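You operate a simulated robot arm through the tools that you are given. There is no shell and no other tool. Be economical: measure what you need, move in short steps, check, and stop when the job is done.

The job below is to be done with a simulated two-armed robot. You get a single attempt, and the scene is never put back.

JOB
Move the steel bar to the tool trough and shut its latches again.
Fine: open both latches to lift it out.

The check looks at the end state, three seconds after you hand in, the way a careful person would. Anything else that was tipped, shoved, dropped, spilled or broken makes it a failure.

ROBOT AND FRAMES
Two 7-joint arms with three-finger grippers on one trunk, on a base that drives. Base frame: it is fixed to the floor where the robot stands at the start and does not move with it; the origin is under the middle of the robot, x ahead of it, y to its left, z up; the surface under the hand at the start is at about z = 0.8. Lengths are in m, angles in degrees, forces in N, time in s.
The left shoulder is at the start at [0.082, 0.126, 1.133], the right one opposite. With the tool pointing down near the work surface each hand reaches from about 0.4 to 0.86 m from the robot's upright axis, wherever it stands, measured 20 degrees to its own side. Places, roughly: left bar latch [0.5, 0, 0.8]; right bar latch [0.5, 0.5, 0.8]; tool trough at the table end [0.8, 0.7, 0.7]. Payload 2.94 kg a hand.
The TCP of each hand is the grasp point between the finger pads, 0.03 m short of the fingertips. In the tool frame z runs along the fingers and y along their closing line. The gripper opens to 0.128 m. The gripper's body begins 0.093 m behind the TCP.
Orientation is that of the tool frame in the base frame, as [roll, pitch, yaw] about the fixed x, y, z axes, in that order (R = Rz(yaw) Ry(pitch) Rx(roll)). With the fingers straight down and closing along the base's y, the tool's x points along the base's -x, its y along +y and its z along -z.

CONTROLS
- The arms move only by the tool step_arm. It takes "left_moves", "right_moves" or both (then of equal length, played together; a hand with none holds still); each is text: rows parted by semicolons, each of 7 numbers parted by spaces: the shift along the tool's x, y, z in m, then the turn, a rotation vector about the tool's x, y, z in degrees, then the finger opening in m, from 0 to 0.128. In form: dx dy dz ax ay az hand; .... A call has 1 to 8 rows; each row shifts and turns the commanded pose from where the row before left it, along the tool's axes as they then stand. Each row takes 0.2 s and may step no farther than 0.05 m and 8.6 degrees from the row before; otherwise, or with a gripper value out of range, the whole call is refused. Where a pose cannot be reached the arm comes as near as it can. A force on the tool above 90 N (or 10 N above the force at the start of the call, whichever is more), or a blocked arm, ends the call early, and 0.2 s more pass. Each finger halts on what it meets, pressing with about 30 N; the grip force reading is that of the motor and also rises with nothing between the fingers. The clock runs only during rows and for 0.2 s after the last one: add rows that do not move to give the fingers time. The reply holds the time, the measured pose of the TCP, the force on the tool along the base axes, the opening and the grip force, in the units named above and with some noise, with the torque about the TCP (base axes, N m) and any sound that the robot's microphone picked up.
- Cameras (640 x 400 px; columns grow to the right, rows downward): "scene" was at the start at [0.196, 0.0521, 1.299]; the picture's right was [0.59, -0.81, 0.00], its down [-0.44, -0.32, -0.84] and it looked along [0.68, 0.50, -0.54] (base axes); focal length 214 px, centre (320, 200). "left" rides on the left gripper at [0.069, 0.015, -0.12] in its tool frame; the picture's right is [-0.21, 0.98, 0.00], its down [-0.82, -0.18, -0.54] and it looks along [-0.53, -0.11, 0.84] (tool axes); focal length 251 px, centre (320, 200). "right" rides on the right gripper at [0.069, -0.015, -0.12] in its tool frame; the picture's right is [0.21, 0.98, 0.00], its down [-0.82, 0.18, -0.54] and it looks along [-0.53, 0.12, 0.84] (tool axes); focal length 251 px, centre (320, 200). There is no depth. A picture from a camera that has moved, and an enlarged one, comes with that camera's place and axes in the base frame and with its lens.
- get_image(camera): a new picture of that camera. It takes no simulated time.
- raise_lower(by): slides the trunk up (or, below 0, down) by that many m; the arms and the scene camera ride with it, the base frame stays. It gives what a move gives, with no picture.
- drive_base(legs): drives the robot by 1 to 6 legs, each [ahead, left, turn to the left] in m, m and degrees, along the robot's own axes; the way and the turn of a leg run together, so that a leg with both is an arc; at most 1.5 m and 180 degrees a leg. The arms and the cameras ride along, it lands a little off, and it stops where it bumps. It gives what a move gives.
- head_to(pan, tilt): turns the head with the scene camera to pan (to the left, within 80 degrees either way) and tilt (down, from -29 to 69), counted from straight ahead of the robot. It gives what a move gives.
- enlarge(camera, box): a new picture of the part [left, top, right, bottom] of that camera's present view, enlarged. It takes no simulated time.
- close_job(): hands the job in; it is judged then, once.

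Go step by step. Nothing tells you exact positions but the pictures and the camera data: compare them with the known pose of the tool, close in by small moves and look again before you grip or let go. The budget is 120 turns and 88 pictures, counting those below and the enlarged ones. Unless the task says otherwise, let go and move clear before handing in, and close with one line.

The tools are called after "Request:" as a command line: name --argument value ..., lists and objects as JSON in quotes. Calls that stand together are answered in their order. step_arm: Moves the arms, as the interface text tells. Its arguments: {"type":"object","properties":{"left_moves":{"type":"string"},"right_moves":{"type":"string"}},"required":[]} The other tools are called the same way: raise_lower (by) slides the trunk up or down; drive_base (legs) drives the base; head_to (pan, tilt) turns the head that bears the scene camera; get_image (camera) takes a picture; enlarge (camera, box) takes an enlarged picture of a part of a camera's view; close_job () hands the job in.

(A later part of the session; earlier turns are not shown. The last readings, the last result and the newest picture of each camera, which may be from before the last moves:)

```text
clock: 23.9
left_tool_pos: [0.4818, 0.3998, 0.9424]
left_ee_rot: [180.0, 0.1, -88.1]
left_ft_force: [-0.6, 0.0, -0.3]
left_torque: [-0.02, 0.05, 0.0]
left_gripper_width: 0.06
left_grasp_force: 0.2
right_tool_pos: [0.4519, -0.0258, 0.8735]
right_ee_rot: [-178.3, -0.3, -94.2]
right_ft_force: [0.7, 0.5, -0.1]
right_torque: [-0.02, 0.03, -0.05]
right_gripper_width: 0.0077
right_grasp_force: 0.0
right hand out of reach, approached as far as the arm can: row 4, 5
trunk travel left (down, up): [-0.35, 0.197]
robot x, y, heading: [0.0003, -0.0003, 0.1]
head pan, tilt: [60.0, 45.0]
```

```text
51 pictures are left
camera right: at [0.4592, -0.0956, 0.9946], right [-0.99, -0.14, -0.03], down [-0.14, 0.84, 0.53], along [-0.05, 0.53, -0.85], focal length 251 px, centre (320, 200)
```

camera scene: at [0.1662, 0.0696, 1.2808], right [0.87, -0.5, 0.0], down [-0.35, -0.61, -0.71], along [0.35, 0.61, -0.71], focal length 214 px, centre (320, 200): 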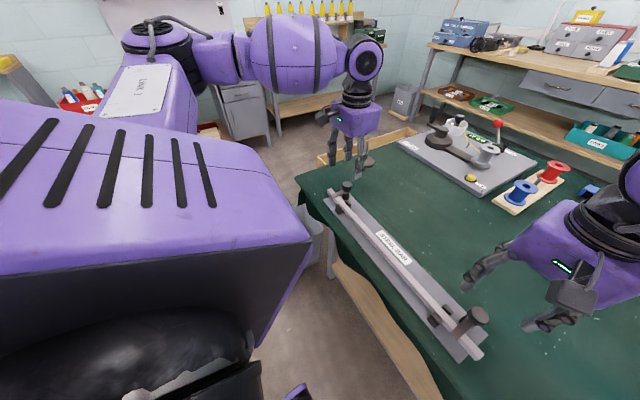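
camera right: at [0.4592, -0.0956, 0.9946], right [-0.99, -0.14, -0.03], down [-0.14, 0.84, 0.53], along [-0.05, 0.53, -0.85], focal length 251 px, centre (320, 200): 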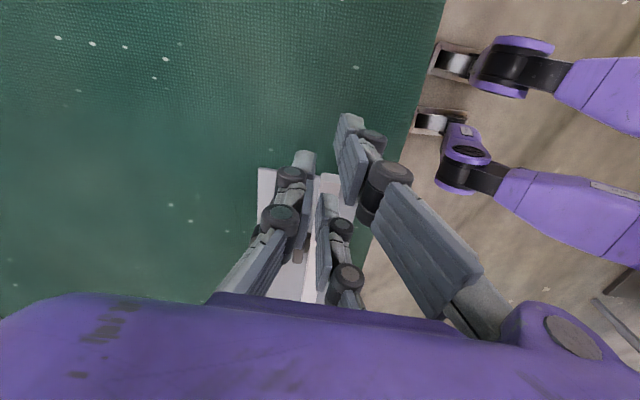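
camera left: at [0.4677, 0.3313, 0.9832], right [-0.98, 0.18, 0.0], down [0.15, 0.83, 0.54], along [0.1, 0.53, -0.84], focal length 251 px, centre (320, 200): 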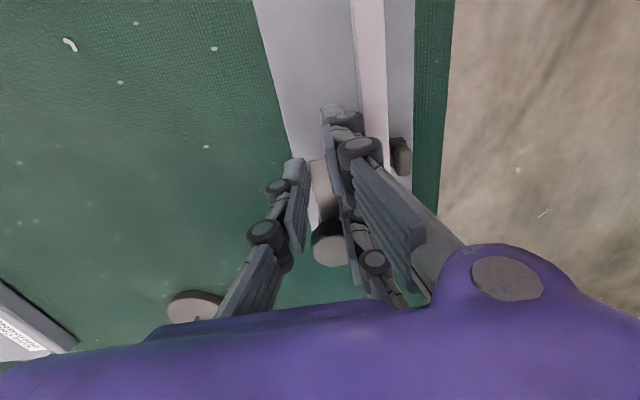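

The right hand hit a reach limit and slipped off the arm. I'll lift it, turn it back and look at the latch.

Request:
step_arm --right_moves "0 0 -0.025 0 0 0 0.05;0 0 -0.025 0 0 8 0.06;0 0 -0.02 0 0 8 0.06;0 0 0 0 0 8 0.06;0 0 0 0 0 8 0.06;0 0 0 0 0 8 0.06;0 0 0 0 0 8 0.06;0 0 0 0 0 0 0.06"

Request:
get_image --camera "right"

Request:
get_image --camera "scene"

```text
clock: 25.7
left_tool_pos: [0.481, 0.4, 0.9433]
left_ee_rot: [-180.0, 0.1, -88.1]
left_ft_force: [0.1, -0.2, 0.0]
left_torque: [-0.03, -0.01, 0.0]
left_gripper_width: 0.0599
left_grasp_force: 0.0
right_tool_pos: [0.449, -0.0262, 0.9187]
right_ee_rot: [180.0, 0.0, -140.1]
right_ft_force: [-0.3, 0.3, 0.6]
right_torque: [0.0, 0.0, 0.0]
right_gripper_width: 0.0603
right_grasp_force: 0.0
right hand out of reach, approached as far as the arm can: row 1
trunk travel left (down, up): [-0.35, 0.197]
robot x, y, heading: [-0.0009, 0.0025, -0.1]
head pan, tilt: [60.0, 45.0]
```

```text
50 pictures are left
camera right: at [0.4071, -0.0826, 1.0385], right [-0.79, 0.61, 0.0], down [0.51, 0.67, 0.54], along [0.33, 0.43, -0.84], focal length 251 px, centre (320, 200)
```

right: 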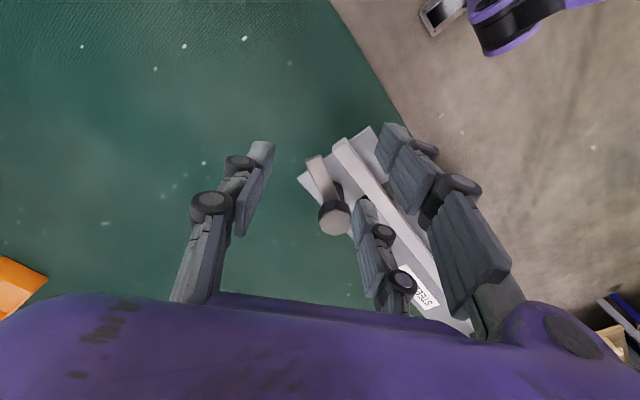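

```text
49 pictures are left
camera scene: at [0.1647, 0.0699, 1.281], right [0.87, -0.5, 0.0], down [-0.35, -0.61, -0.71], along [0.35, 0.61, -0.71], focal length 214 px, centre (320, 200)
```

scene: 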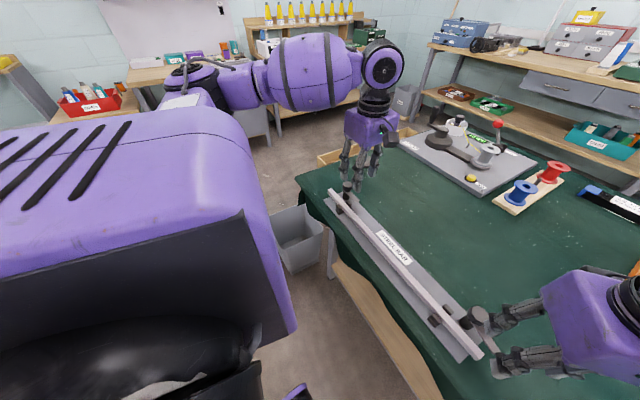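

Both latch arms are now clear of the bar. I'm moving the left hand over the bar's middle with fingers closing along x, and raising the right hand out of the way.

Request:
step_arm --left_moves "0.0315 0.0109 0.008 0 0 2 0.06;0.0315 0.0109 0.008 0 0 0 0.06;0.0315 0.0109 0.008 0 0 0 0.06;0.0315 0.0109 0.008 0 0 0 0.06;0.0315 0.0109 0.008 0 0 0 0.06;0 0 0 0 0 0 0.06" --right_moves "0 0 -0.03 0 0 8 0.06;0 0 -0.03 0 0 8 0.06;0 0 -0.03 0 0 8 0.06;0 -0.02 -0.03 0 0 8 0.06;0 -0.02 -0.03 0 0 8 0.06;0 0 0 0 0 0 0.06"

Request:
get_image --camera "left"

```text
clock: 27.1
left_tool_pos: [0.4287, 0.2427, 0.9019]
left_ee_rot: [179.9, 0.0, -90.0]
left_ft_force: [0.1, 0.4, 0.9]
left_torque: [0.02, 0.02, -0.01]
left_gripper_width: 0.0599
left_grasp_force: 0.1
right_tool_pos: [0.4561, -0.0645, 1.0665]
right_ee_rot: [180.0, 0.0, 179.9]
right_ft_force: [0.4, 0.4, 0.4]
right_torque: [-0.02, 0.01, -0.01]
right_gripper_width: 0.0602
right_grasp_force: 0.0
trunk travel left (down, up): [-0.35, 0.197]
robot x, y, heading: [0.0042, -0.0024, -0.1]
head pan, tilt: [60.0, 45.0]
```

```text
48 pictures are left
camera left: at [0.4131, 0.1729, 1.0232], right [-0.98, 0.22, 0.0], down [0.18, 0.82, 0.54], along [0.12, 0.53, -0.84], focal length 251 px, centre (320, 200)
```

left: 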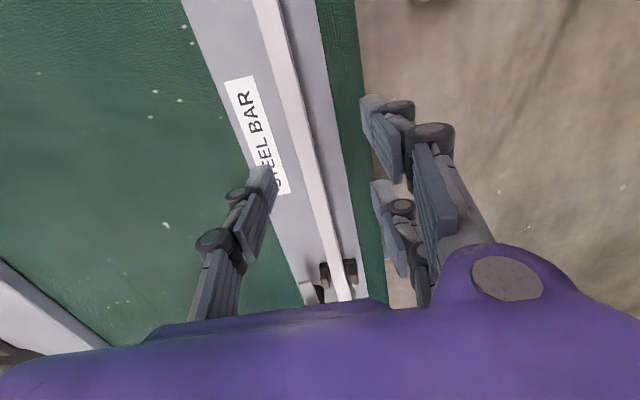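

The bar's centreline looks nearer x≈0.440, so I'm shifting 11 mm and descending partway to check.

Request:
step_arm --left_moves "0 -0.011 0.02 0 0 0 0.06;0 0 0.012 0 0 0 0.06;0 0 0 0 0 0 0.06"

Request:
get_image --camera "left"

Request:
enlarge --camera "scene" --box '[340, 180, 470, 290]'

```text
clock: 27.9
left_tool_pos: [0.439, 0.2421, 0.8704]
left_ee_rot: [180.0, 0.1, -90.0]
left_ft_force: [0.2, 0.1, -0.3]
left_torque: [-0.06, -0.03, 0.0]
left_gripper_width: 0.0601
left_grasp_force: 0.1
right_tool_pos: [0.4557, -0.0632, 1.0662]
right_ee_rot: [180.0, 0.0, -180.0]
right_ft_force: [-0.9, -0.4, -0.3]
right_torque: [-0.02, 0.03, -0.01]
right_gripper_width: 0.0598
right_grasp_force: 0.1
trunk travel left (down, up): [-0.35, 0.197]
robot x, y, heading: [0.0015, -0.0008, -0.1]
head pan, tilt: [60.0, 45.0]
```

```text
47 pictures are left
camera left: at [0.4226, 0.1733, 0.9905], right [-0.98, 0.22, 0.0], down [0.18, 0.82, 0.54], along [0.12, 0.53, -0.84], focal length 251 px, centre (320, 200)
```

left: 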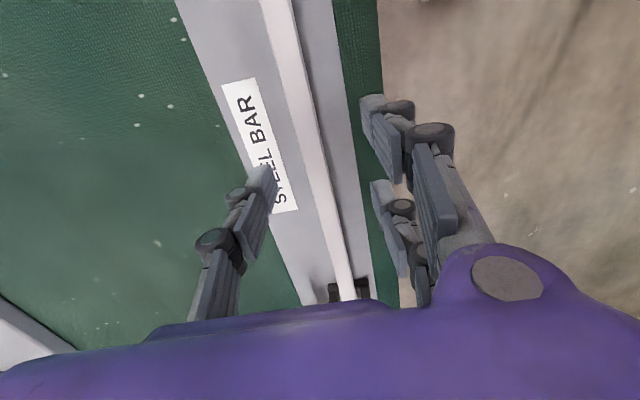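

```text
3.64 times, centred on (405, 235) of scene
camera zoom: at [0.1649, 0.0699, 1.281], right [0.87, -0.5, 0.0], down [-0.35, -0.61, -0.71], along [0.35, 0.61, -0.71], focal length 780 px, centre (11, 73)
```

zoom: 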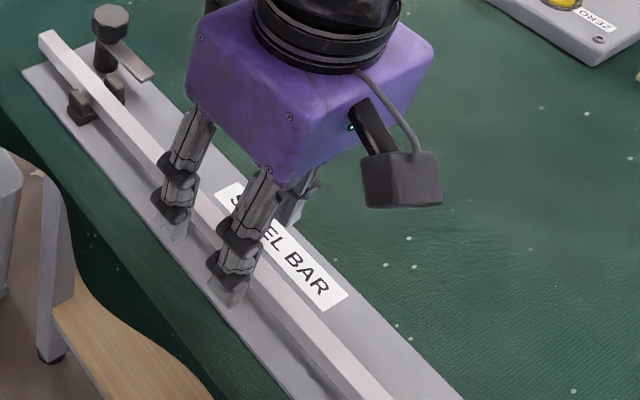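

The bar sits between the fingers with clearance on both sides. I'm going down to grip height and closing.

Request:
step_arm --left_moves "0 0 0.014 0 0 0 0.06;0 0 0.012 0 0 0 0.06;0 0 0 0 0 0 0.06;0 0 0 0 0 0 0.005;0 0 0 0 0 0 0.005;0 0 0 0 0 0 0.005"

Request:
get_image --camera "left"

```text
clock: 29.3
left_tool_pos: [0.4386, 0.2432, 0.8463]
left_ee_rot: [-179.9, 0.0, -90.0]
left_ft_force: [1.7, 0.0, 0.3]
left_torque: [-0.15, -0.05, 0.27]
left_gripper_width: 0.0147
left_grasp_force: 30.2
right_tool_pos: [0.4549, -0.0642, 1.0659]
right_ee_rot: [179.9, 0.0, -180.0]
right_ft_force: [0.4, -0.1, 0.1]
right_torque: [0.01, -0.01, 0.01]
right_gripper_width: 0.0599
right_grasp_force: 0.1
trunk travel left (down, up): [-0.35, 0.197]
robot x, y, heading: [0.006, -0.0027, -0.1]
head pan, tilt: [60.0, 45.0]
```

```text
45 pictures are left
camera left: at [0.4236, 0.1727, 0.965], right [-0.98, 0.22, 0.0], down [0.18, 0.82, 0.54], along [0.12, 0.53, -0.84], focal length 251 px, centre (320, 200)
```

left: 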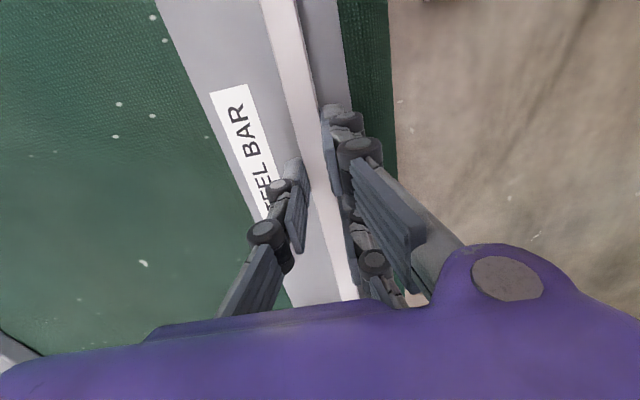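

The bar is gripped at 14.7 mm. I'm lifting slowly and checking its weight and level.

Request:
step_arm --left_moves "0 0 -0.006 0 0 0 0.004;0 0 -0.012 0 0 0 0.004;0 0 -0.02 0 0 0 0.004;0 0 -0.02 0 0 0 0.004;0 0 0 0 0 0 0.004"

Request:
get_image --camera "scene"

```text
clock: 30.5
left_tool_pos: [0.4385, 0.2436, 0.9047]
left_ee_rot: [179.9, 0.1, -90.1]
left_ft_force: [0.1, -0.4, 0.4]
left_torque: [0.01, -0.01, 0.0]
left_gripper_width: 0.0038
left_grasp_force: 0.0
right_tool_pos: [0.4559, -0.0641, 1.0671]
right_ee_rot: [-179.9, 0.0, 180.0]
right_ft_force: [-0.3, -0.7, 0.2]
right_torque: [-0.01, -0.02, 0.01]
right_gripper_width: 0.0603
right_grasp_force: 0.1
trunk travel left (down, up): [-0.35, 0.197]
robot x, y, heading: [0.0014, 0.004, 0.1]
head pan, tilt: [60.0, 45.0]
```

```text
44 pictures are left
camera scene: at [0.1647, 0.07, 1.281], right [0.87, -0.5, 0.0], down [-0.35, -0.61, -0.71], along [0.35, 0.61, -0.71], focal length 214 px, centre (320, 200)
```

scene: 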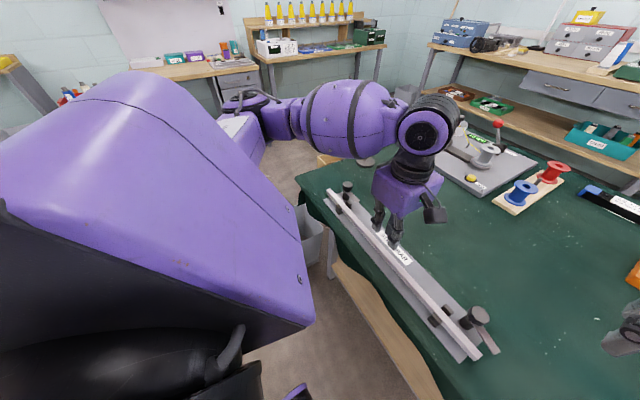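

The bar slipped out, so the grip was too shallow. I'll check that it still sits properly, then grip deeper.

Request:
enlarge --camera "scene" --box '[310, 170, 510, 370]'

Request:
step_arm --left_moves "0 0 0 0 0 0 0.04;0 0 0.02 0 0 0 0.05;0 0 0.02 0 0 0 0.05;0 0 0.016 0 0 0 0.05;0 0 0.006 0 0 0 0.05;0 0 0.003 0 0 0 0.05;0 0 0 0 0 0 0.05"

```text
2.00 times, centred on (410, 270) of scene
camera zoom: at [0.1647, 0.07, 1.281], right [0.87, -0.5, 0.0], down [-0.35, -0.61, -0.71], along [0.35, 0.61, -0.71], focal length 429 px, centre (140, 60)
```

zoom: 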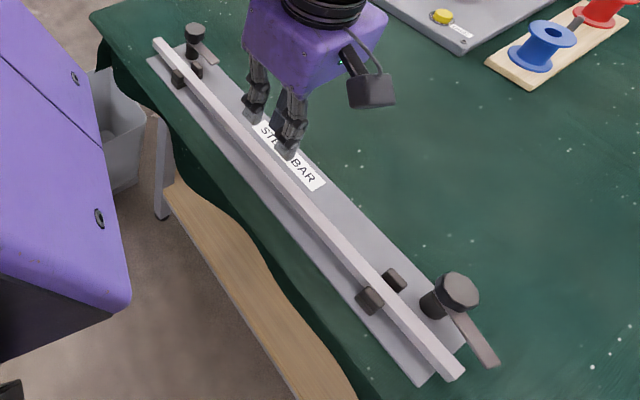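

```text
clock: 32.1
left_tool_pos: [0.439, 0.245, 0.8375]
left_ee_rot: [-179.9, 0.0, -90.1]
left_ft_force: [0.6, 0.7, 0.4]
left_torque: [-0.02, -0.02, -0.02]
left_gripper_width: 0.05
left_grasp_force: 0.0
right_tool_pos: [0.4553, -0.0643, 1.0662]
right_ee_rot: [180.0, -0.1, -180.0]
right_ft_force: [0.8, 0.2, -0.3]
right_torque: [-0.03, 0.02, 0.03]
right_gripper_width: 0.0604
right_grasp_force: 0.1
trunk travel left (down, up): [-0.35, 0.197]
robot x, y, heading: [0.0019, -0.0006, 0.1]
head pan, tilt: [60.0, 45.0]
```

There's still no contact with the plate. I'm going slightly lower, then closing.

Request:
step_arm --left_moves "0 0 0.003 0 0 0 0.05;0 0 0.001 0 0 0 0.05;0 0 0 0 0 0 0.003;0 0 0 0 0 0 0.003;0 0 0 0 0 0 0.003"

Request:
step_arm --left_moves "0 0 -0.004 0 0 0 0.0;0 0 -0.006 0 0 0 0.0;0 0 -0.008 0 0 0 0.0;0 0 0 0 0 0 0.0"

Request:
get_image --camera "left"

```text
clock: 33.3
left_tool_pos: [0.4395, 0.2432, 0.8336]
left_ee_rot: [179.8, 0.1, -90.1]
left_ft_force: [-1.9, -0.4, 0.3]
left_torque: [0.05, 0.04, 0.28]
left_gripper_width: 0.0147
left_grasp_force: 29.9
right_tool_pos: [0.4554, -0.0648, 1.0662]
right_ee_rot: [179.9, 0.0, 179.9]
right_ft_force: [-0.7, -0.5, -0.4]
right_torque: [-0.02, 0.0, 0.0]
right_gripper_width: 0.0599
right_grasp_force: 0.1
trunk travel left (down, up): [-0.35, 0.197]
robot x, y, heading: [-0.0019, -0.0038, 0.1]
head pan, tilt: [60.0, 45.0]
```

```text
clock: 34.3
left_tool_pos: [0.4379, 0.2438, 0.8512]
left_ee_rot: [179.9, 0.0, -90.1]
left_ft_force: [-0.3, 0.1, -8.4]
left_torque: [0.01, 0.0, -0.02]
left_gripper_width: 0.0144
left_grasp_force: 30.1
right_tool_pos: [0.4564, -0.0642, 1.065]
right_ee_rot: [179.9, -0.1, -180.0]
right_ft_force: [0.8, -0.1, -0.2]
right_torque: [0.0, 0.01, 0.0]
right_gripper_width: 0.0599
right_grasp_force: 0.0
trunk travel left (down, up): [-0.35, 0.197]
robot x, y, heading: [-0.0024, 0.0002, 0.1]
head pan, tilt: [60.0, 45.0]
```

```text
42 pictures are left
camera left: at [0.4232, 0.1745, 0.9716], right [-0.98, 0.22, 0.0], down [0.18, 0.82, 0.54], along [0.12, 0.53, -0.84], focal length 251 px, centre (320, 200)
```

left: 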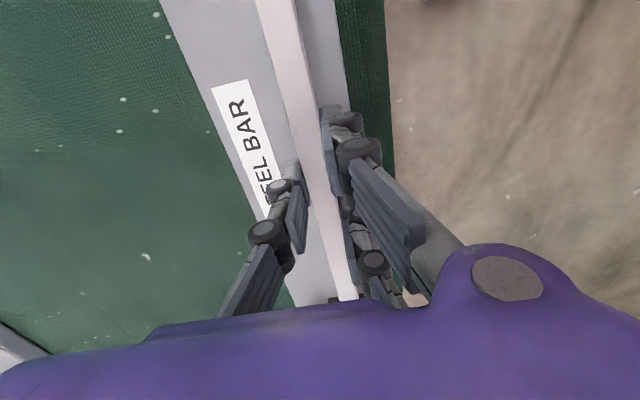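

The bar is up: 8.4 N, with almost no torque, so it's balanced. I'm lifting it well clear of the latches.

Request:
step_arm --left_moves "0 0 -0.02 0 0 0 0.0;0 0 -0.03 0 0 0 0.0;0 0 -0.04 0 0 0 0.0;0 0 -0.04 0 0 0 0.0;0 0 -0.04 0 0 0 0.0;0 0 -0.03 0 0 0 0.0;0 0 0 0 0 0 0.0"

Request:
head_to --pan 55 --tilt 35

Request:
get_image --camera "scene"

```text
clock: 35.9
left_tool_pos: [0.4364, 0.2461, 1.0537]
left_ee_rot: [179.8, -0.1, -89.9]
left_ft_force: [-0.1, 0.1, -8.5]
left_torque: [0.01, 0.03, 0.02]
left_gripper_width: 0.0145
left_grasp_force: 29.2
right_tool_pos: [0.4559, -0.0645, 1.0655]
right_ee_rot: [-179.9, 0.0, -180.0]
right_ft_force: [0.0, 0.3, -0.3]
right_torque: [0.01, 0.02, -0.02]
right_gripper_width: 0.0598
right_grasp_force: 0.1
trunk travel left (down, up): [-0.35, 0.197]
robot x, y, heading: [0.0025, 0.0019, 0.3]
head pan, tilt: [60.0, 45.0]
```

```text
clock: 36.6
left_tool_pos: [0.4362, 0.245, 1.0528]
left_ee_rot: [179.9, -0.1, -90.1]
left_ft_force: [0.1, 0.0, -8.0]
left_torque: [0.0, -0.01, 0.01]
left_gripper_width: 0.0142
left_grasp_force: 30.2
right_tool_pos: [0.4566, -0.0646, 1.0659]
right_ee_rot: [-180.0, 0.1, 180.0]
right_ft_force: [0.5, 0.4, 0.4]
right_torque: [-0.02, 0.02, 0.01]
right_gripper_width: 0.0599
right_grasp_force: 0.1
trunk travel left (down, up): [-0.35, 0.197]
robot x, y, heading: [0.0048, 0.0001, -0.2]
head pan, tilt: [55.0, 35.0]
```

```text
41 pictures are left
camera scene: at [0.1751, 0.0719, 1.2957], right [0.82, -0.57, 0.0], down [-0.33, -0.47, -0.82], along [0.47, 0.67, -0.57], focal length 214 px, centre (320, 200)
```

scene: 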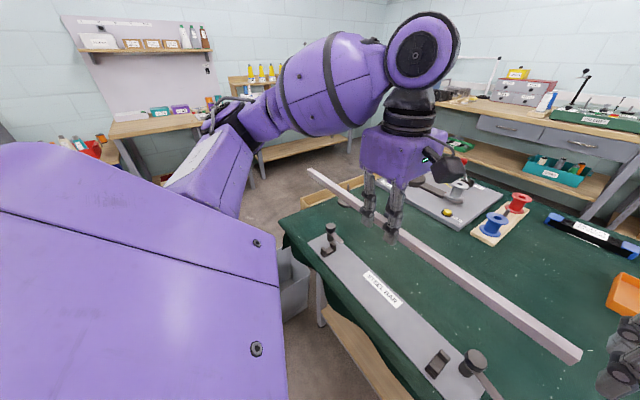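

The bar is held level. Next I'll drive left about 0.42 m and slightly ahead so the left hand can reach the trough.

Request:
drive_base --legs '[[0, 0.42, 0], [0.07, 0, 0]]'

Request:
get_image --camera "scene"

```text
clock: 41.5
left_tool_pos: [0.5046, 0.6719, 1.053]
left_ee_rot: [180.0, 0.0, -90.0]
left_ft_force: [0.9, -0.5, -8.6]
left_torque: [0.0, 0.03, -0.02]
left_gripper_width: 0.0145
left_grasp_force: 29.9
right_tool_pos: [0.5257, 0.3624, 1.0666]
right_ee_rot: [-180.0, 0.0, 180.0]
right_ft_force: [0.8, -0.6, 0.8]
right_torque: [-0.02, 0.06, 0.01]
right_gripper_width: 0.0602
right_grasp_force: 0.0
trunk travel left (down, up): [-0.35, 0.197]
robot x, y, heading: [0.0662, 0.4273, 0.0]
head pan, tilt: [55.0, 35.0]
```

```text
40 pictures are left
camera scene: at [0.2448, 0.4984, 1.2956], right [0.82, -0.57, 0.0], down [-0.33, -0.47, -0.82], along [0.47, 0.67, -0.57], focal length 214 px, centre (320, 200)
```

scene: 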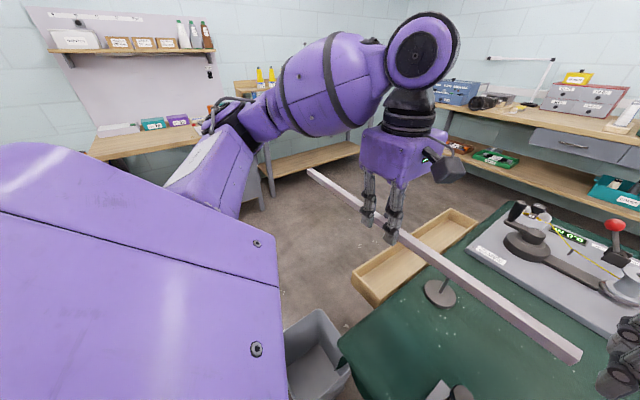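

The trough shows at roughly x 0.56–1.09, y 0.66–0.79. I'll move the right hand away and extend the left hand forward before turning the bar.

Request:
step_arm --left_moves "0 -0.02 0 0 0 0 0.0;0 -0.04 0 0 0 0 0.0;0 -0.045 0 0 0 0 0.0;0 -0.045 0 0 0 0 0.0;0 -0.045 0 0 0 0 0.0;0 -0.045 0 0 0 0 0.0;0 0 0 0 0 0 0.0" --right_moves "0 -0.035 -0.02 0 0 0 0.06;0 -0.035 -0.02 0 0 0 0.06;0 -0.035 -0.02 0 0 0 0.06;0 -0.035 -0.02 0 0 0 0.06;0 -0.02 -0.02 0 0 0 0.06;0 0 0 0 0 0 0.06;0 0 0 0 0 0 0.06"

Request:
step_arm --left_moves "0 0 0 0 0 4 0.0;0 0 0 0 0 8 0.0;0 0 0 0 0 8 0.0;0 0 0 0 0 8 0.0;0 0 0 0 0 8 0.0;0 0 0 0 0 8 0.0;0 0 0 0 0 4 0.0;0 0 0 0 0 0 0.0"

Request:
get_image --camera "scene"

```text
clock: 43.1
left_tool_pos: [0.7412, 0.6703, 1.053]
left_ee_rot: [-179.9, 0.1, -90.1]
left_ft_force: [-1.8, 0.0, -9.1]
left_torque: [0.02, -0.04, 0.0]
left_gripper_width: 0.0144
left_grasp_force: 30.2
right_tool_pos: [0.5228, 0.2023, 1.1659]
right_ee_rot: [179.9, 0.1, 179.9]
right_ft_force: [-0.5, -0.9, -0.4]
right_torque: [-0.01, -0.05, -0.02]
right_gripper_width: 0.0599
right_grasp_force: 0.1
trunk travel left (down, up): [-0.35, 0.197]
robot x, y, heading: [0.0706, 0.4237, 0.1]
head pan, tilt: [55.0, 35.0]
```

```text
clock: 44.9
left_tool_pos: [0.7454, 0.6715, 1.0525]
left_ee_rot: [179.9, 0.0, -138.1]
left_ft_force: [0.2, 0.1, -8.4]
left_torque: [0.04, -0.03, -0.01]
left_gripper_width: 0.0147
left_grasp_force: 29.8
right_tool_pos: [0.5242, 0.2018, 1.1659]
right_ee_rot: [180.0, 0.0, -179.9]
right_ft_force: [-0.4, 0.8, 0.3]
right_torque: [-0.03, 0.01, -0.01]
right_gripper_width: 0.0602
right_grasp_force: 0.0
trunk travel left (down, up): [-0.35, 0.197]
robot x, y, heading: [0.0692, 0.4254, 0.1]
head pan, tilt: [55.0, 35.0]
```

```text
39 pictures are left
camera scene: at [0.2445, 0.4983, 1.2957], right [0.82, -0.57, 0.0], down [-0.33, -0.47, -0.82], along [0.47, 0.67, -0.57], focal length 214 px, centre (320, 200)
```

scene: 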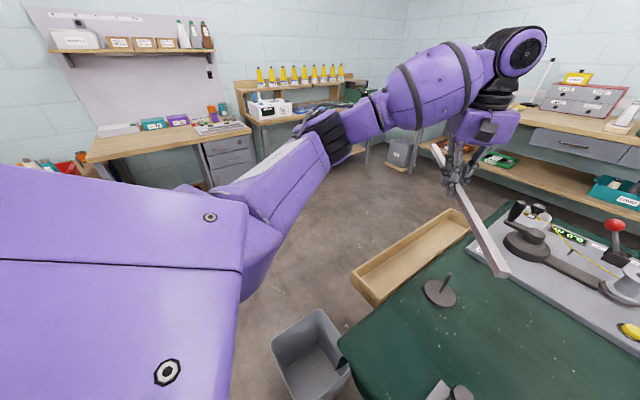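

Good progress. I'm finishing the rotation to yaw 180 and pointing the head at the trough.

Request:
step_arm --left_moves "0 0 0 0 0 4 0.0;0 0 0 0 0 8 0.0;0 0 0 0 0 8 0.0;0 0 0 0 0 8 0.0;0 0 0 0 0 8 0.0;0 0 0 0 0 6 0.0;0 0 0 0 0 0 0.0"

Request:
head_to --pan 22 --tilt 40

Request:
get_image --camera "scene"

Request:
get_image --camera "left"

```text
clock: 46.5
left_tool_pos: [0.7459, 0.6714, 1.0528]
left_ee_rot: [-179.9, -0.1, 179.9]
left_ft_force: [-0.1, -0.6, -7.6]
left_torque: [-0.04, 0.0, -0.03]
left_gripper_width: 0.0143
left_grasp_force: 29.4
right_tool_pos: [0.5257, 0.2018, 1.1651]
right_ee_rot: [180.0, 0.0, -180.0]
right_ft_force: [0.0, -1.2, 0.2]
right_torque: [-0.01, 0.0, 0.01]
right_gripper_width: 0.06
right_grasp_force: 0.1
trunk travel left (down, up): [-0.35, 0.197]
robot x, y, heading: [0.067, 0.4268, -0.1]
head pan, tilt: [55.0, 35.0]
```

```text
clock: 47.5
left_tool_pos: [0.7458, 0.6717, 1.0523]
left_ee_rot: [180.0, -0.2, 179.9]
left_ft_force: [1.2, -0.1, -9.0]
left_torque: [-0.02, -0.03, 0.02]
left_gripper_width: 0.0143
left_grasp_force: 29.9
right_tool_pos: [0.5244, 0.2009, 1.1652]
right_ee_rot: [180.0, 0.0, -179.9]
right_ft_force: [-0.3, 0.9, 0.3]
right_torque: [0.02, 0.02, -0.01]
right_gripper_width: 0.06
right_grasp_force: 0.0
trunk travel left (down, up): [-0.35, 0.197]
robot x, y, heading: [0.065, 0.4267, -0.2]
head pan, tilt: [22.0, 40.0]
```

```text
38 pictures are left
camera scene: at [0.2728, 0.4581, 1.2881], right [0.38, -0.93, 0.0], down [-0.6, -0.24, -0.77], along [0.71, 0.29, -0.64], focal length 214 px, centre (320, 200)
```

scene: 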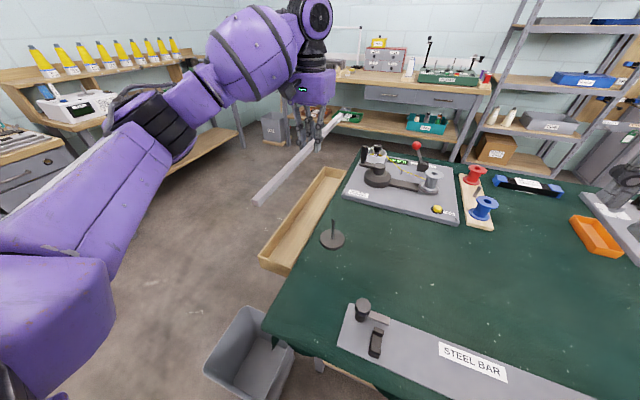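

```text
37 pictures are left
camera left: at [0.6764, 0.686, 1.1731], right [0.22, 0.98, 0.0], down [0.82, -0.18, 0.54], along [0.53, -0.12, -0.84], focal length 251 px, centre (320, 200)
```

left: 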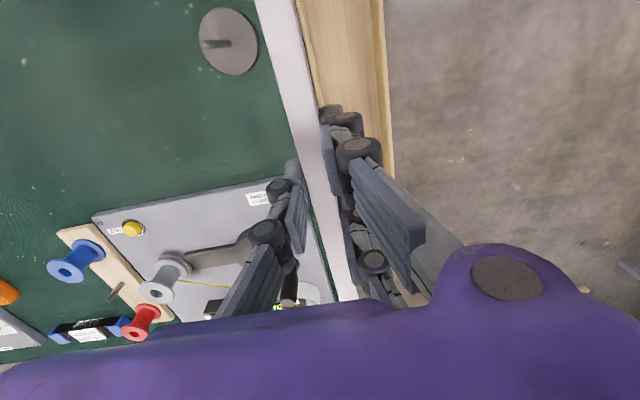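

Request:
enlarge --camera "scene" --box '[230, 100, 390, 290]'

```text
2.11 times, centred on (310, 195) of scene
camera zoom: at [0.2728, 0.4581, 1.2881], right [0.38, -0.93, 0.0], down [-0.6, -0.24, -0.77], along [0.71, 0.29, -0.64], focal length 452 px, centre (341, 210)
```

zoom: 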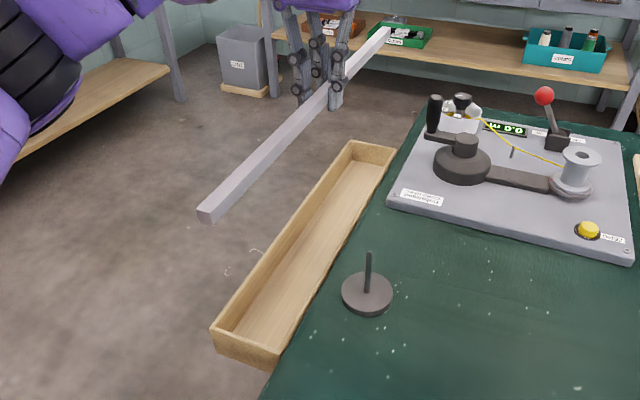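

I put the trough's outer rim at x 0.554–1.094, y 0.666–0.772, z≈0.755. I'm moving the bar above its middle.

Request:
step_arm --left_moves "-0.02 0.01 0.015 0 0 0 0.0;-0.02 0.01 0.025 0 0 0 0.0;-0.02 0.014 0.025 0 0 0 0.0;-0.021 0.014 0.025 0 0 0 0.0;0 0 0.03 0 0 0 0.0;0 0 0.03 0 0 0 0.0;0 0 0 0 0 0 0.0"

Request:
enlarge --camera "scene" --box '[230, 100, 390, 290]'

Request:
get_image --camera "left"

```text
clock: 49.1
left_tool_pos: [0.8256, 0.7172, 0.9008]
left_ee_rot: [179.9, 0.0, 179.9]
left_ft_force: [0.3, 0.2, -7.7]
left_torque: [0.01, -0.03, -0.04]
left_gripper_width: 0.0143
left_grasp_force: 30.2
right_tool_pos: [0.5241, 0.2016, 1.1649]
right_ee_rot: [-180.0, 0.0, 179.9]
right_ft_force: [-0.5, -0.2, -0.4]
right_torque: [0.01, -0.04, -0.03]
right_gripper_width: 0.0598
right_grasp_force: 0.0
trunk travel left (down, up): [-0.35, 0.197]
robot x, y, heading: [0.0693, 0.4253, -0.1]
head pan, tilt: [22.0, 40.0]
```

```text
2.11 times, centred on (310, 195) of scene
camera zoom: at [0.2725, 0.458, 1.2882], right [0.37, -0.93, 0.0], down [-0.6, -0.24, -0.77], along [0.71, 0.29, -0.64], focal length 452 px, centre (341, 210)
```

zoom: 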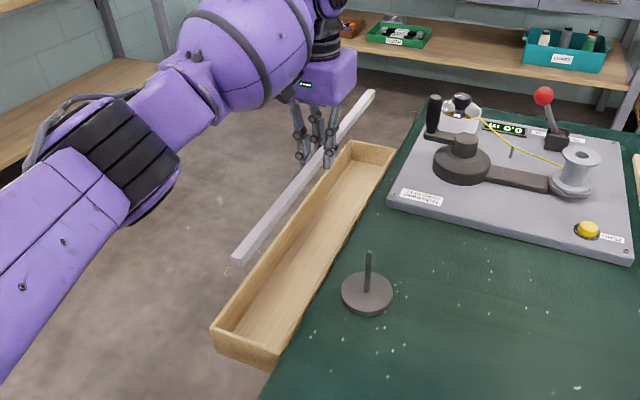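

```text
34 pictures are left
camera left: at [0.7571, 0.7316, 1.022], right [0.22, 0.98, 0.0], down [0.82, -0.18, 0.54], along [0.53, -0.12, -0.84], focal length 251 px, centre (320, 200)
```

left: 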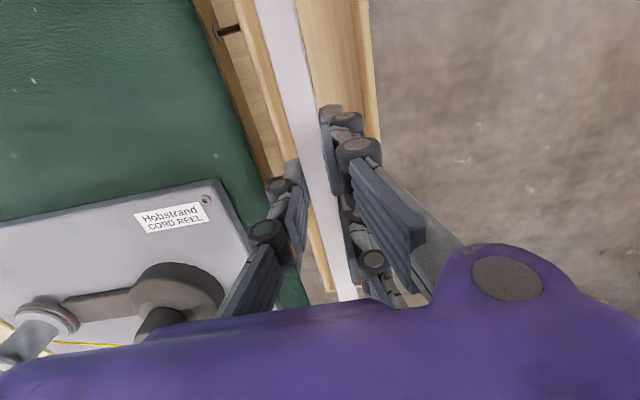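

The bar is above the trough and aligned. I'm lowering to just over the rim to compare the ends.

Request:
step_arm --left_moves "0 0.001 0.025 0 0 0 0.0;0 0.001 0.03 0 0 0 0.0;0 0 0.03 0 0 0 0.0;0 0 0.015 0 0 0 0.0;0 0 0 0 0 0 0.0"

Request:
enlarge --camera "scene" --box '[245, 200, 315, 290]'

Request:
enlarge --camera "scene" --box '[290, 130, 360, 200]'

```text
clock: 50.3
left_tool_pos: [0.8278, 0.7198, 0.8017]
left_ee_rot: [180.0, -0.1, 180.0]
left_ft_force: [0.1, 0.3, -8.1]
left_torque: [0.02, -0.01, -0.03]
left_gripper_width: 0.0144
left_grasp_force: 30.1
right_tool_pos: [0.5235, 0.2019, 1.165]
right_ee_rot: [180.0, 0.0, -179.9]
right_ft_force: [-0.7, -0.2, -0.2]
right_torque: [-0.03, -0.01, 0.01]
right_gripper_width: 0.0602
right_grasp_force: 0.0
trunk travel left (down, up): [-0.35, 0.197]
robot x, y, heading: [0.0675, 0.4231, -0.0]
head pan, tilt: [22.0, 40.0]
```

```text
4.44 times, centred on (280, 245) of scene
camera zoom: at [0.2728, 0.4581, 1.2881], right [0.37, -0.93, 0.0], down [-0.6, -0.24, -0.77], along [0.71, 0.29, -0.64], focal length 953 px, centre (498, 0)
```

zoom: 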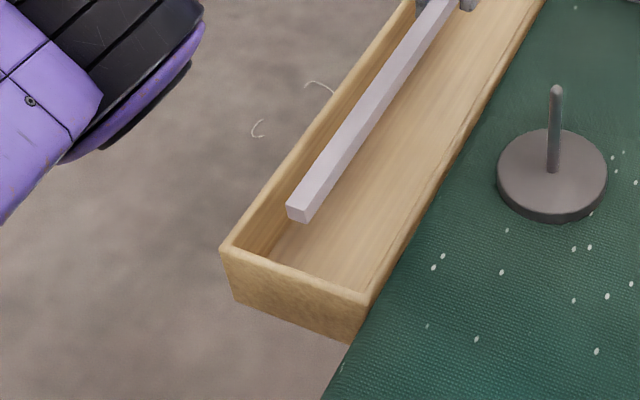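

```text
5.71 times, centred on (325, 165) of scene
camera zoom: at [0.2728, 0.4581, 1.2881], right [0.37, -0.93, 0.0], down [-0.6, -0.24, -0.77], along [0.71, 0.29, -0.64], focal length 1226 px, centre (291, 400)
```

zoom: 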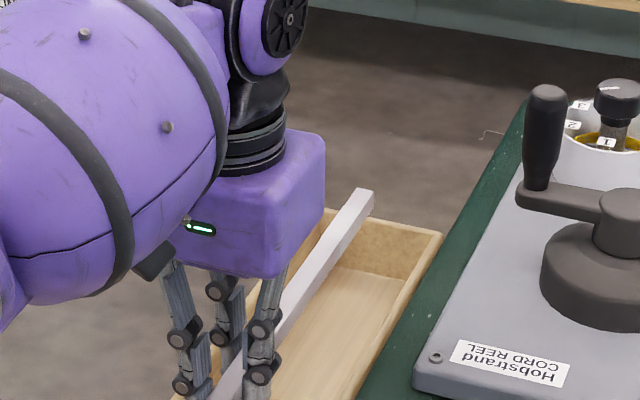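

The bar has about 12–17 mm clearance at each end and is centred in y. I'm lowering it into the trough, gently near the bottom.

Request:
step_arm --left_moves "-0.002 0 0.015 0 0 0 0.0;0 0 0.015 0 0 0 0.0;0 0 0.008 0 0 0 0.0;0 0 0.006 0 0 0 0.0;0 0 0.004 0 0 0 0.0;0 0 0.004 0 0 0 0.0;0 0 0.003 0 0 0 0.0;0 0 0 0 0 0 0.0"

Request:
get_image --camera "left"

Request:
enlarge --camera "scene" --box '[245, 150, 345, 290]'

```text
clock: 52.1
left_tool_pos: [0.8271, 0.7217, 0.7463]
left_ee_rot: [-180.0, -0.2, -179.9]
left_ft_force: [-0.2, -0.1, -8.4]
left_torque: [0.03, 0.02, -0.02]
left_gripper_width: 0.0142
left_grasp_force: 29.8
right_tool_pos: [0.5249, 0.2023, 1.1643]
right_ee_rot: [-179.9, 0.0, 180.0]
right_ft_force: [-0.5, 0.3, 0.0]
right_torque: [0.01, -0.01, -0.03]
right_gripper_width: 0.0602
right_grasp_force: 0.1
trunk travel left (down, up): [-0.35, 0.197]
robot x, y, heading: [0.0721, 0.4275, -0.1]
head pan, tilt: [22.0, 40.0]
```

```text
31 pictures are left
camera left: at [0.7592, 0.736, 0.8674], right [0.22, 0.98, 0.0], down [0.82, -0.18, 0.54], along [0.53, -0.12, -0.84], focal length 251 px, centre (320, 200)
```

left: 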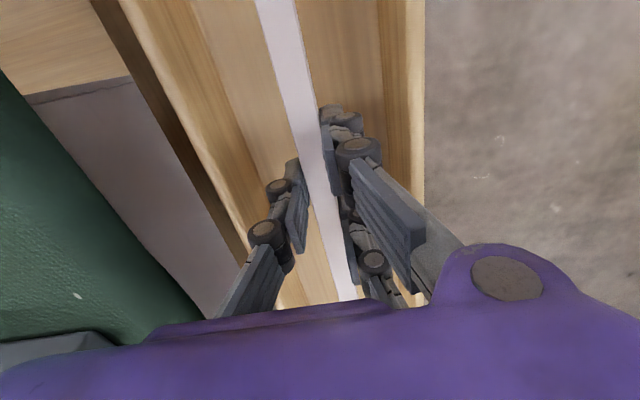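

```text
2.86 times, centred on (295, 220) of scene
camera zoom: at [0.2729, 0.4581, 1.2881], right [0.37, -0.93, 0.0], down [-0.6, -0.24, -0.77], along [0.71, 0.29, -0.64], focal length 613 px, centre (391, 143)
```

zoom: 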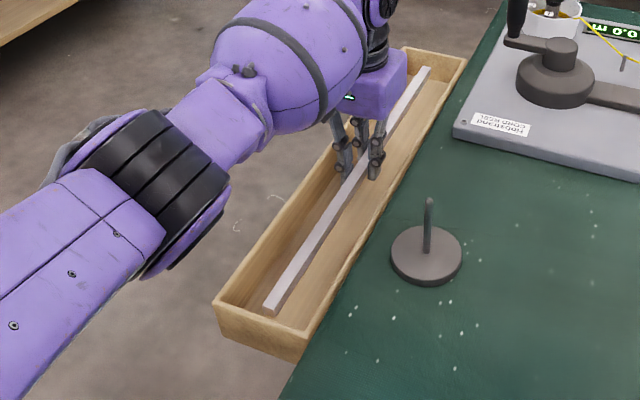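

The bar is inside the trough. I'm creeping down to the bottom.

Request:
step_arm --left_moves "0 0 0.004 0 0 0 0.0;0 0 0.004 0 0 0 0.0;0 0 0.003 0 0 0 0.0;0 0 0.003 0 0 0 0.0;0 0 0.003 0 0 0 0.0;0 0 0.003 0 0 0 0.0;0 0 0 0 0 0 0.0"

```text
clock: 53.7
left_tool_pos: [0.8275, 0.7222, 0.7268]
left_ee_rot: [179.9, -0.2, 179.9]
left_ft_force: [0.0, -0.7, -8.6]
left_torque: [0.0, 0.01, -0.02]
left_gripper_width: 0.0143
left_grasp_force: 30.0
right_tool_pos: [0.525, 0.2007, 1.1661]
right_ee_rot: [180.0, -0.1, -179.9]
right_ft_force: [0.3, -0.9, -0.1]
right_torque: [-0.02, 0.03, -0.02]
right_gripper_width: 0.06
right_grasp_force: 0.1
trunk travel left (down, up): [-0.35, 0.197]
robot x, y, heading: [0.07, 0.4246, -0.2]
head pan, tilt: [22.0, 40.0]
```

Request:
step_arm --left_moves "0 0 0.003 0 0 0 0.0;0 0 0.003 0 0 0 0.0;0 0 0.003 0 0 0 0.0;0 0 0.003 0 0 0 0.0;0 0 0.003 0 0 0 0.0;0 0 0 0 0 0 0.0"

Request:
enlarge --camera "scene" --box '[245, 150, 345, 290]'

```text
clock: 55.1
left_tool_pos: [0.8267, 0.7222, 0.7235]
left_ee_rot: [179.7, 0.8, 180.0]
left_ft_force: [-11.1, 8.3, 59.8]
left_torque: [0.72, 2.23, 0.12]
left_gripper_width: 0.0145
left_grasp_force: 30.1
right_tool_pos: [0.5167, 0.2, 1.1681]
right_ee_rot: [179.9, 0.4, -179.9]
right_ft_force: [0.2, -0.3, -0.4]
right_torque: [0.0, 0.01, 0.0]
right_gripper_width: 0.0601
right_grasp_force: 0.1
trunk travel left (down, up): [-0.35, 0.197]
robot x, y, heading: [0.0694, 0.4231, 0.1]
head pan, tilt: [22.0, 40.0]
```

```text
2.86 times, centred on (295, 220) of scene
camera zoom: at [0.2649, 0.4562, 1.2898], right [0.38, -0.93, 0.0], down [-0.59, -0.24, -0.77], along [0.71, 0.29, -0.64], focal length 613 px, centre (391, 143)
```

zoom: 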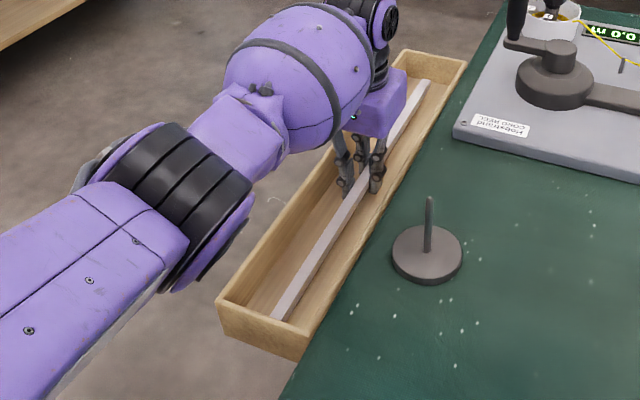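

The bottom is reached, with firm contact at TCP z≈0.725. I'm backing up to relieve the pressure.

Request:
step_arm --left_moves "0 0 -0.004 0 0 0 0.0;0 0 -0.004 0 0 0 0.0;0 0 -0.002 0 0 0 0.0;0 0 0 0 0 0 0.0"

Request:
enlarge --camera "scene" --box '[245, 150, 345, 290]'

Request:
get_image --camera "left"

```text
clock: 56.1
left_tool_pos: [0.8283, 0.7209, 0.7244]
left_ee_rot: [179.9, 0.3, -180.0]
left_ft_force: [8.6, 10.6, 22.0]
left_torque: [0.42, 0.32, -0.16]
left_gripper_width: 0.0144
left_grasp_force: 29.9
right_tool_pos: [0.5238, 0.2018, 1.1658]
right_ee_rot: [180.0, 0.1, 179.9]
right_ft_force: [-0.2, -0.4, 0.6]
right_torque: [0.03, -0.02, 0.04]
right_gripper_width: 0.0599
right_grasp_force: 0.1
trunk travel left (down, up): [-0.35, 0.197]
robot x, y, heading: [0.072, 0.4275, -0.3]
head pan, tilt: [22.0, 40.0]
```

```text
2.86 times, centred on (295, 220) of scene
camera zoom: at [0.2708, 0.4579, 1.2884], right [0.37, -0.93, 0.0], down [-0.6, -0.24, -0.77], along [0.71, 0.29, -0.64], focal length 613 px, centre (391, 143)
```

zoom: 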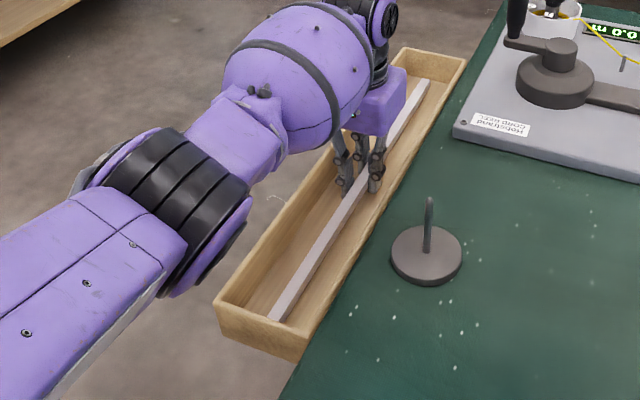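

```text
27 pictures are left
camera left: at [0.7579, 0.7358, 0.8435], right [0.21, 0.98, 0.0], down [0.82, -0.18, 0.54], along [0.53, -0.11, -0.84], focal length 251 px, centre (320, 200)
```

left: 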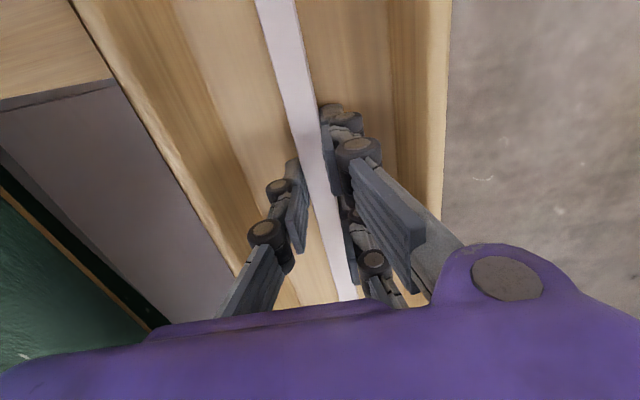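

The pressure is easing. I'm raising 3 mm more, then opening the fingers just enough to release.

Request:
step_arm --left_moves "0 0 -0.003 0 0 0 0.0;0 0 0 0 0 0 0.0;0 0 0 0 0 0 0.02;0 0 0 0 0 0 0.03;0 0 0 0 0 0 0.034;0 0 0 0 0 0 0.034"

Request:
step_arm --left_moves "0 0 -0.01 0 0 0 0.034;0 0 -0.02 0 0 0 0.034;0 0 -0.03 0 0 0 0.034;0 0 -0.04 0 0 0 0.034;0 0 -0.04 0 0 0 0.034;0 0 -0.04 0 0 0 0.034;0 0 -0.04 0 0 0 0.034;0 0 0 0 0 0 0.034"

Request:
enlarge --camera "scene" --box '[245, 140, 345, 290]'

```text
clock: 57.5
left_tool_pos: [0.8269, 0.7217, 0.7253]
left_ee_rot: [179.9, 0.0, 180.0]
left_ft_force: [-0.4, -0.6, 0.1]
left_torque: [0.02, -0.03, -0.05]
left_gripper_width: 0.0337
left_grasp_force: 0.1
right_tool_pos: [0.5238, 0.2016, 1.1658]
right_ee_rot: [180.0, 0.0, 180.0]
right_ft_force: [0.2, 0.0, -0.5]
right_torque: [0.0, 0.04, -0.02]
right_gripper_width: 0.0601
right_grasp_force: 0.0
trunk travel left (down, up): [-0.35, 0.197]
robot x, y, heading: [0.0667, 0.428, 0.2]
head pan, tilt: [22.0, 40.0]
```

```text
clock: 59.3
left_tool_pos: [0.8282, 0.7211, 0.9437]
left_ee_rot: [179.9, -0.2, -179.9]
left_ft_force: [0.5, 0.3, -0.1]
left_torque: [-0.03, 0.04, -0.03]
left_gripper_width: 0.034
left_grasp_force: 0.1
right_tool_pos: [0.5258, 0.1995, 1.1651]
right_ee_rot: [-179.9, 0.0, 179.9]
right_ft_force: [1.1, 0.1, -0.7]
right_torque: [-0.02, 0.07, 0.0]
right_gripper_width: 0.0601
right_grasp_force: 0.0
trunk travel left (down, up): [-0.35, 0.197]
robot x, y, heading: [0.072, 0.4271, -0.1]
head pan, tilt: [22.0, 40.0]
```

```text
2.67 times, centred on (295, 215) of scene
camera zoom: at [0.2726, 0.4577, 1.2881], right [0.37, -0.93, 0.0], down [-0.6, -0.24, -0.77], along [0.71, 0.29, -0.64], focal length 572 px, centre (387, 160)
```

zoom: 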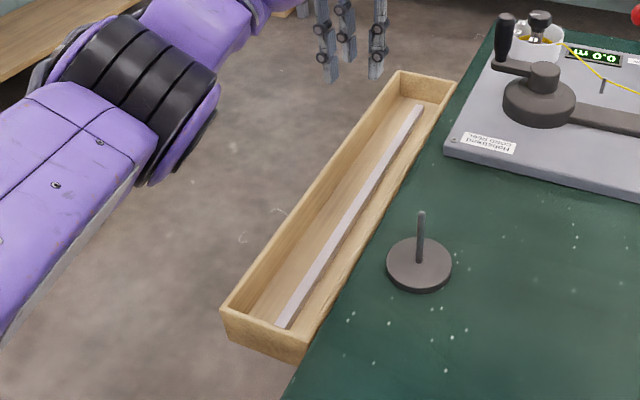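

The bar lies flat in the trough. Next come the latches: I'm retracting the left hand, turning it back to the latch orientation and driving back.

Request:
step_arm --left_moves "0 0 -0.04 0 0 0 0.05;0 0 -0.03 0 0 0 0.05;0.04 0.018 0 0 0 0 0.05;0.04 0.018 0 0 0 0 0.05;0.04 0.018 0 0 0 0 0.05;0.04 0.018 0 0 0 0 0.05;0.04 0.018 0 0 0 0 0.05;0.04 0.017 0 0 0 0 0.05"

Request:
step_arm --left_moves "0.02 0 0 0 0 -8 0.05;0 0 0 0 0 -8 0.05;0 0 0 0 0 -8 0.05;0 0 0 0 0 -8 0.05;0 0 0 0 0 -8 0.05;0 0 0 0 0 -8 0.05;0 0 0 0 0 -8 0.05;0 0 0 0 0 -8 0.05"

Request:
drive_base --legs '[[-0.07, 0, 0], [0, -0.427, 0]]'

Request:
step_arm --left_moves "0 0 0 0 0 -8 0.05;0 0 0 0 0 -8 0.05;0 0 0 0 0 -8 0.05;0 0 0 0 0 -4 0.05;0 0 0 0 0 0 0.05"

Request:
get_image --camera "left"

```text
clock: 61.1
left_tool_pos: [0.5889, 0.8257, 1.014]
left_ee_rot: [-180.0, 0.0, 179.9]
left_ft_force: [-1.3, 0.6, -0.9]
left_torque: [0.04, -0.06, -0.02]
left_gripper_width: 0.0499
left_grasp_force: 0.0
right_tool_pos: [0.5221, 0.2007, 1.1672]
right_ee_rot: [180.0, 0.1, 180.0]
right_ft_force: [-0.1, 0.6, 0.0]
right_torque: [-0.01, -0.05, 0.01]
right_gripper_width: 0.06
right_grasp_force: 0.2
trunk travel left (down, up): [-0.35, 0.197]
robot x, y, heading: [0.07, 0.4261, 0.0]
head pan, tilt: [22.0, 40.0]
```

```text
clock: 62.9
left_tool_pos: [0.5674, 0.8282, 1.0153]
left_ee_rot: [179.8, -0.1, -116.0]
left_ft_force: [-0.3, -0.1, -1.4]
left_torque: [0.0, 0.0, 0.0]
left_gripper_width: 0.05
left_grasp_force: 0.1
right_tool_pos: [0.5234, 0.2014, 1.1666]
right_ee_rot: [179.9, 0.0, 180.0]
right_ft_force: [0.3, 0.3, 0.0]
right_torque: [-0.04, 0.01, -0.03]
right_gripper_width: 0.0597
right_grasp_force: 0.1
trunk travel left (down, up): [-0.35, 0.197]
robot x, y, heading: [0.0667, 0.4308, 0.1]
head pan, tilt: [22.0, 40.0]
```

```text
clock: 67.7
left_tool_pos: [0.4974, 0.4093, 1.015]
left_ee_rot: [180.0, 0.0, -115.5]
left_ft_force: [0.6, -0.2, -0.2]
left_torque: [0.01, 0.01, -0.03]
left_gripper_width: 0.0499
left_grasp_force: 0.0
right_tool_pos: [0.4588, -0.2184, 1.1662]
right_ee_rot: [180.0, 0.0, -179.6]
right_ft_force: [0.0, 0.1, -0.6]
right_torque: [0.0, 0.02, 0.0]
right_gripper_width: 0.0599
right_grasp_force: 0.1
trunk travel left (down, up): [-0.35, 0.197]
robot x, y, heading: [0.0015, 0.0032, 0.6]
head pan, tilt: [22.0, 40.0]
```

```text
clock: 68.9
left_tool_pos: [0.4963, 0.4085, 1.0168]
left_ee_rot: [180.0, 0.0, -87.5]
left_ft_force: [-0.3, 0.2, -0.9]
left_torque: [0.01, 0.0, 0.01]
left_gripper_width: 0.0498
left_grasp_force: 0.0
right_tool_pos: [0.4588, -0.22, 1.1664]
right_ee_rot: [180.0, -0.1, -179.6]
right_ft_force: [-0.3, 0.2, -0.8]
right_torque: [0.0, -0.01, 0.02]
right_gripper_width: 0.06
right_grasp_force: 0.2
trunk travel left (down, up): [-0.35, 0.197]
robot x, y, heading: [0.0031, 0.004, 0.4]
head pan, tilt: [22.0, 40.0]
```

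```text
25 pictures are left
camera left: at [0.4846, 0.3375, 1.136], right [-0.99, 0.17, 0.0], down [0.14, 0.83, 0.54], along [0.09, 0.53, -0.84], focal length 251 px, centre (320, 200)
```

left: 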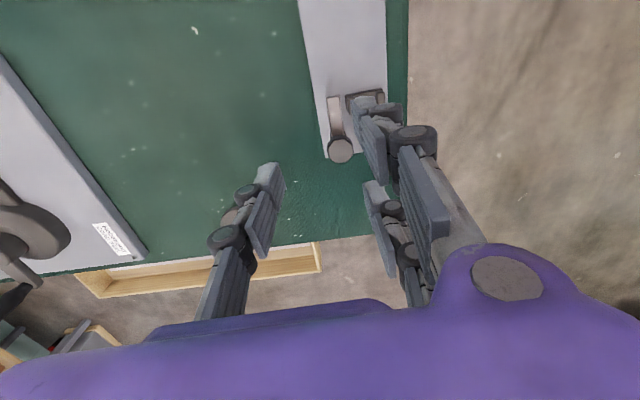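

The left knob is confirmed at (0.480, 0.447). I'm lowering the left hand around the open left latch arm.

Request:
step_arm --left_moves "0.0068 0.0163 0.03 0 0 0 0.05;0 0 0.03 0 0 0 0.05;0 0 0.03 0 0 0 0.05;0 0 0.03 0 0 0 0.05;0 0 0 0 0 0 0.05"

Request:
get_image --camera "left"

```text
clock: 70.1
left_tool_pos: [0.48, 0.398, 0.8969]
left_ee_rot: [-179.9, 0.1, -87.6]
left_ft_force: [-0.2, 0.5, 0.3]
left_torque: [0.04, 0.0, 0.0]
left_gripper_width: 0.0501
left_grasp_force: 0.1
right_tool_pos: [0.4575, -0.2194, 1.1657]
right_ee_rot: [180.0, 0.1, -179.5]
right_ft_force: [0.2, -0.4, -0.3]
right_torque: [0.04, -0.02, 0.0]
right_gripper_width: 0.06
right_grasp_force: 0.1
trunk travel left (down, up): [-0.35, 0.197]
robot x, y, heading: [0.0023, 0.0009, 0.2]
head pan, tilt: [22.0, 40.0]
```

```text
24 pictures are left
camera left: at [0.4677, 0.3286, 1.017], right [-0.98, 0.17, 0.0], down [0.15, 0.83, 0.54], along [0.09, 0.53, -0.84], focal length 251 px, centre (320, 200)
```

left: 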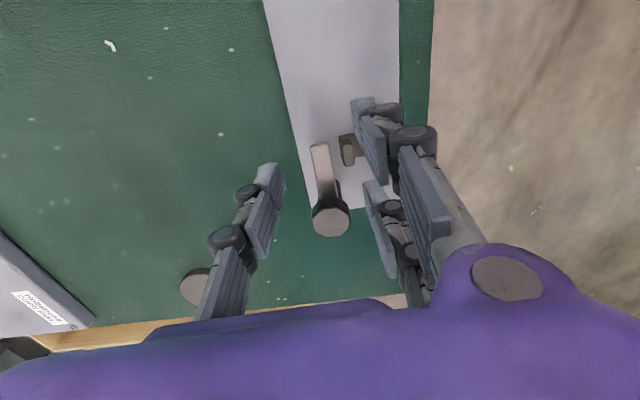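

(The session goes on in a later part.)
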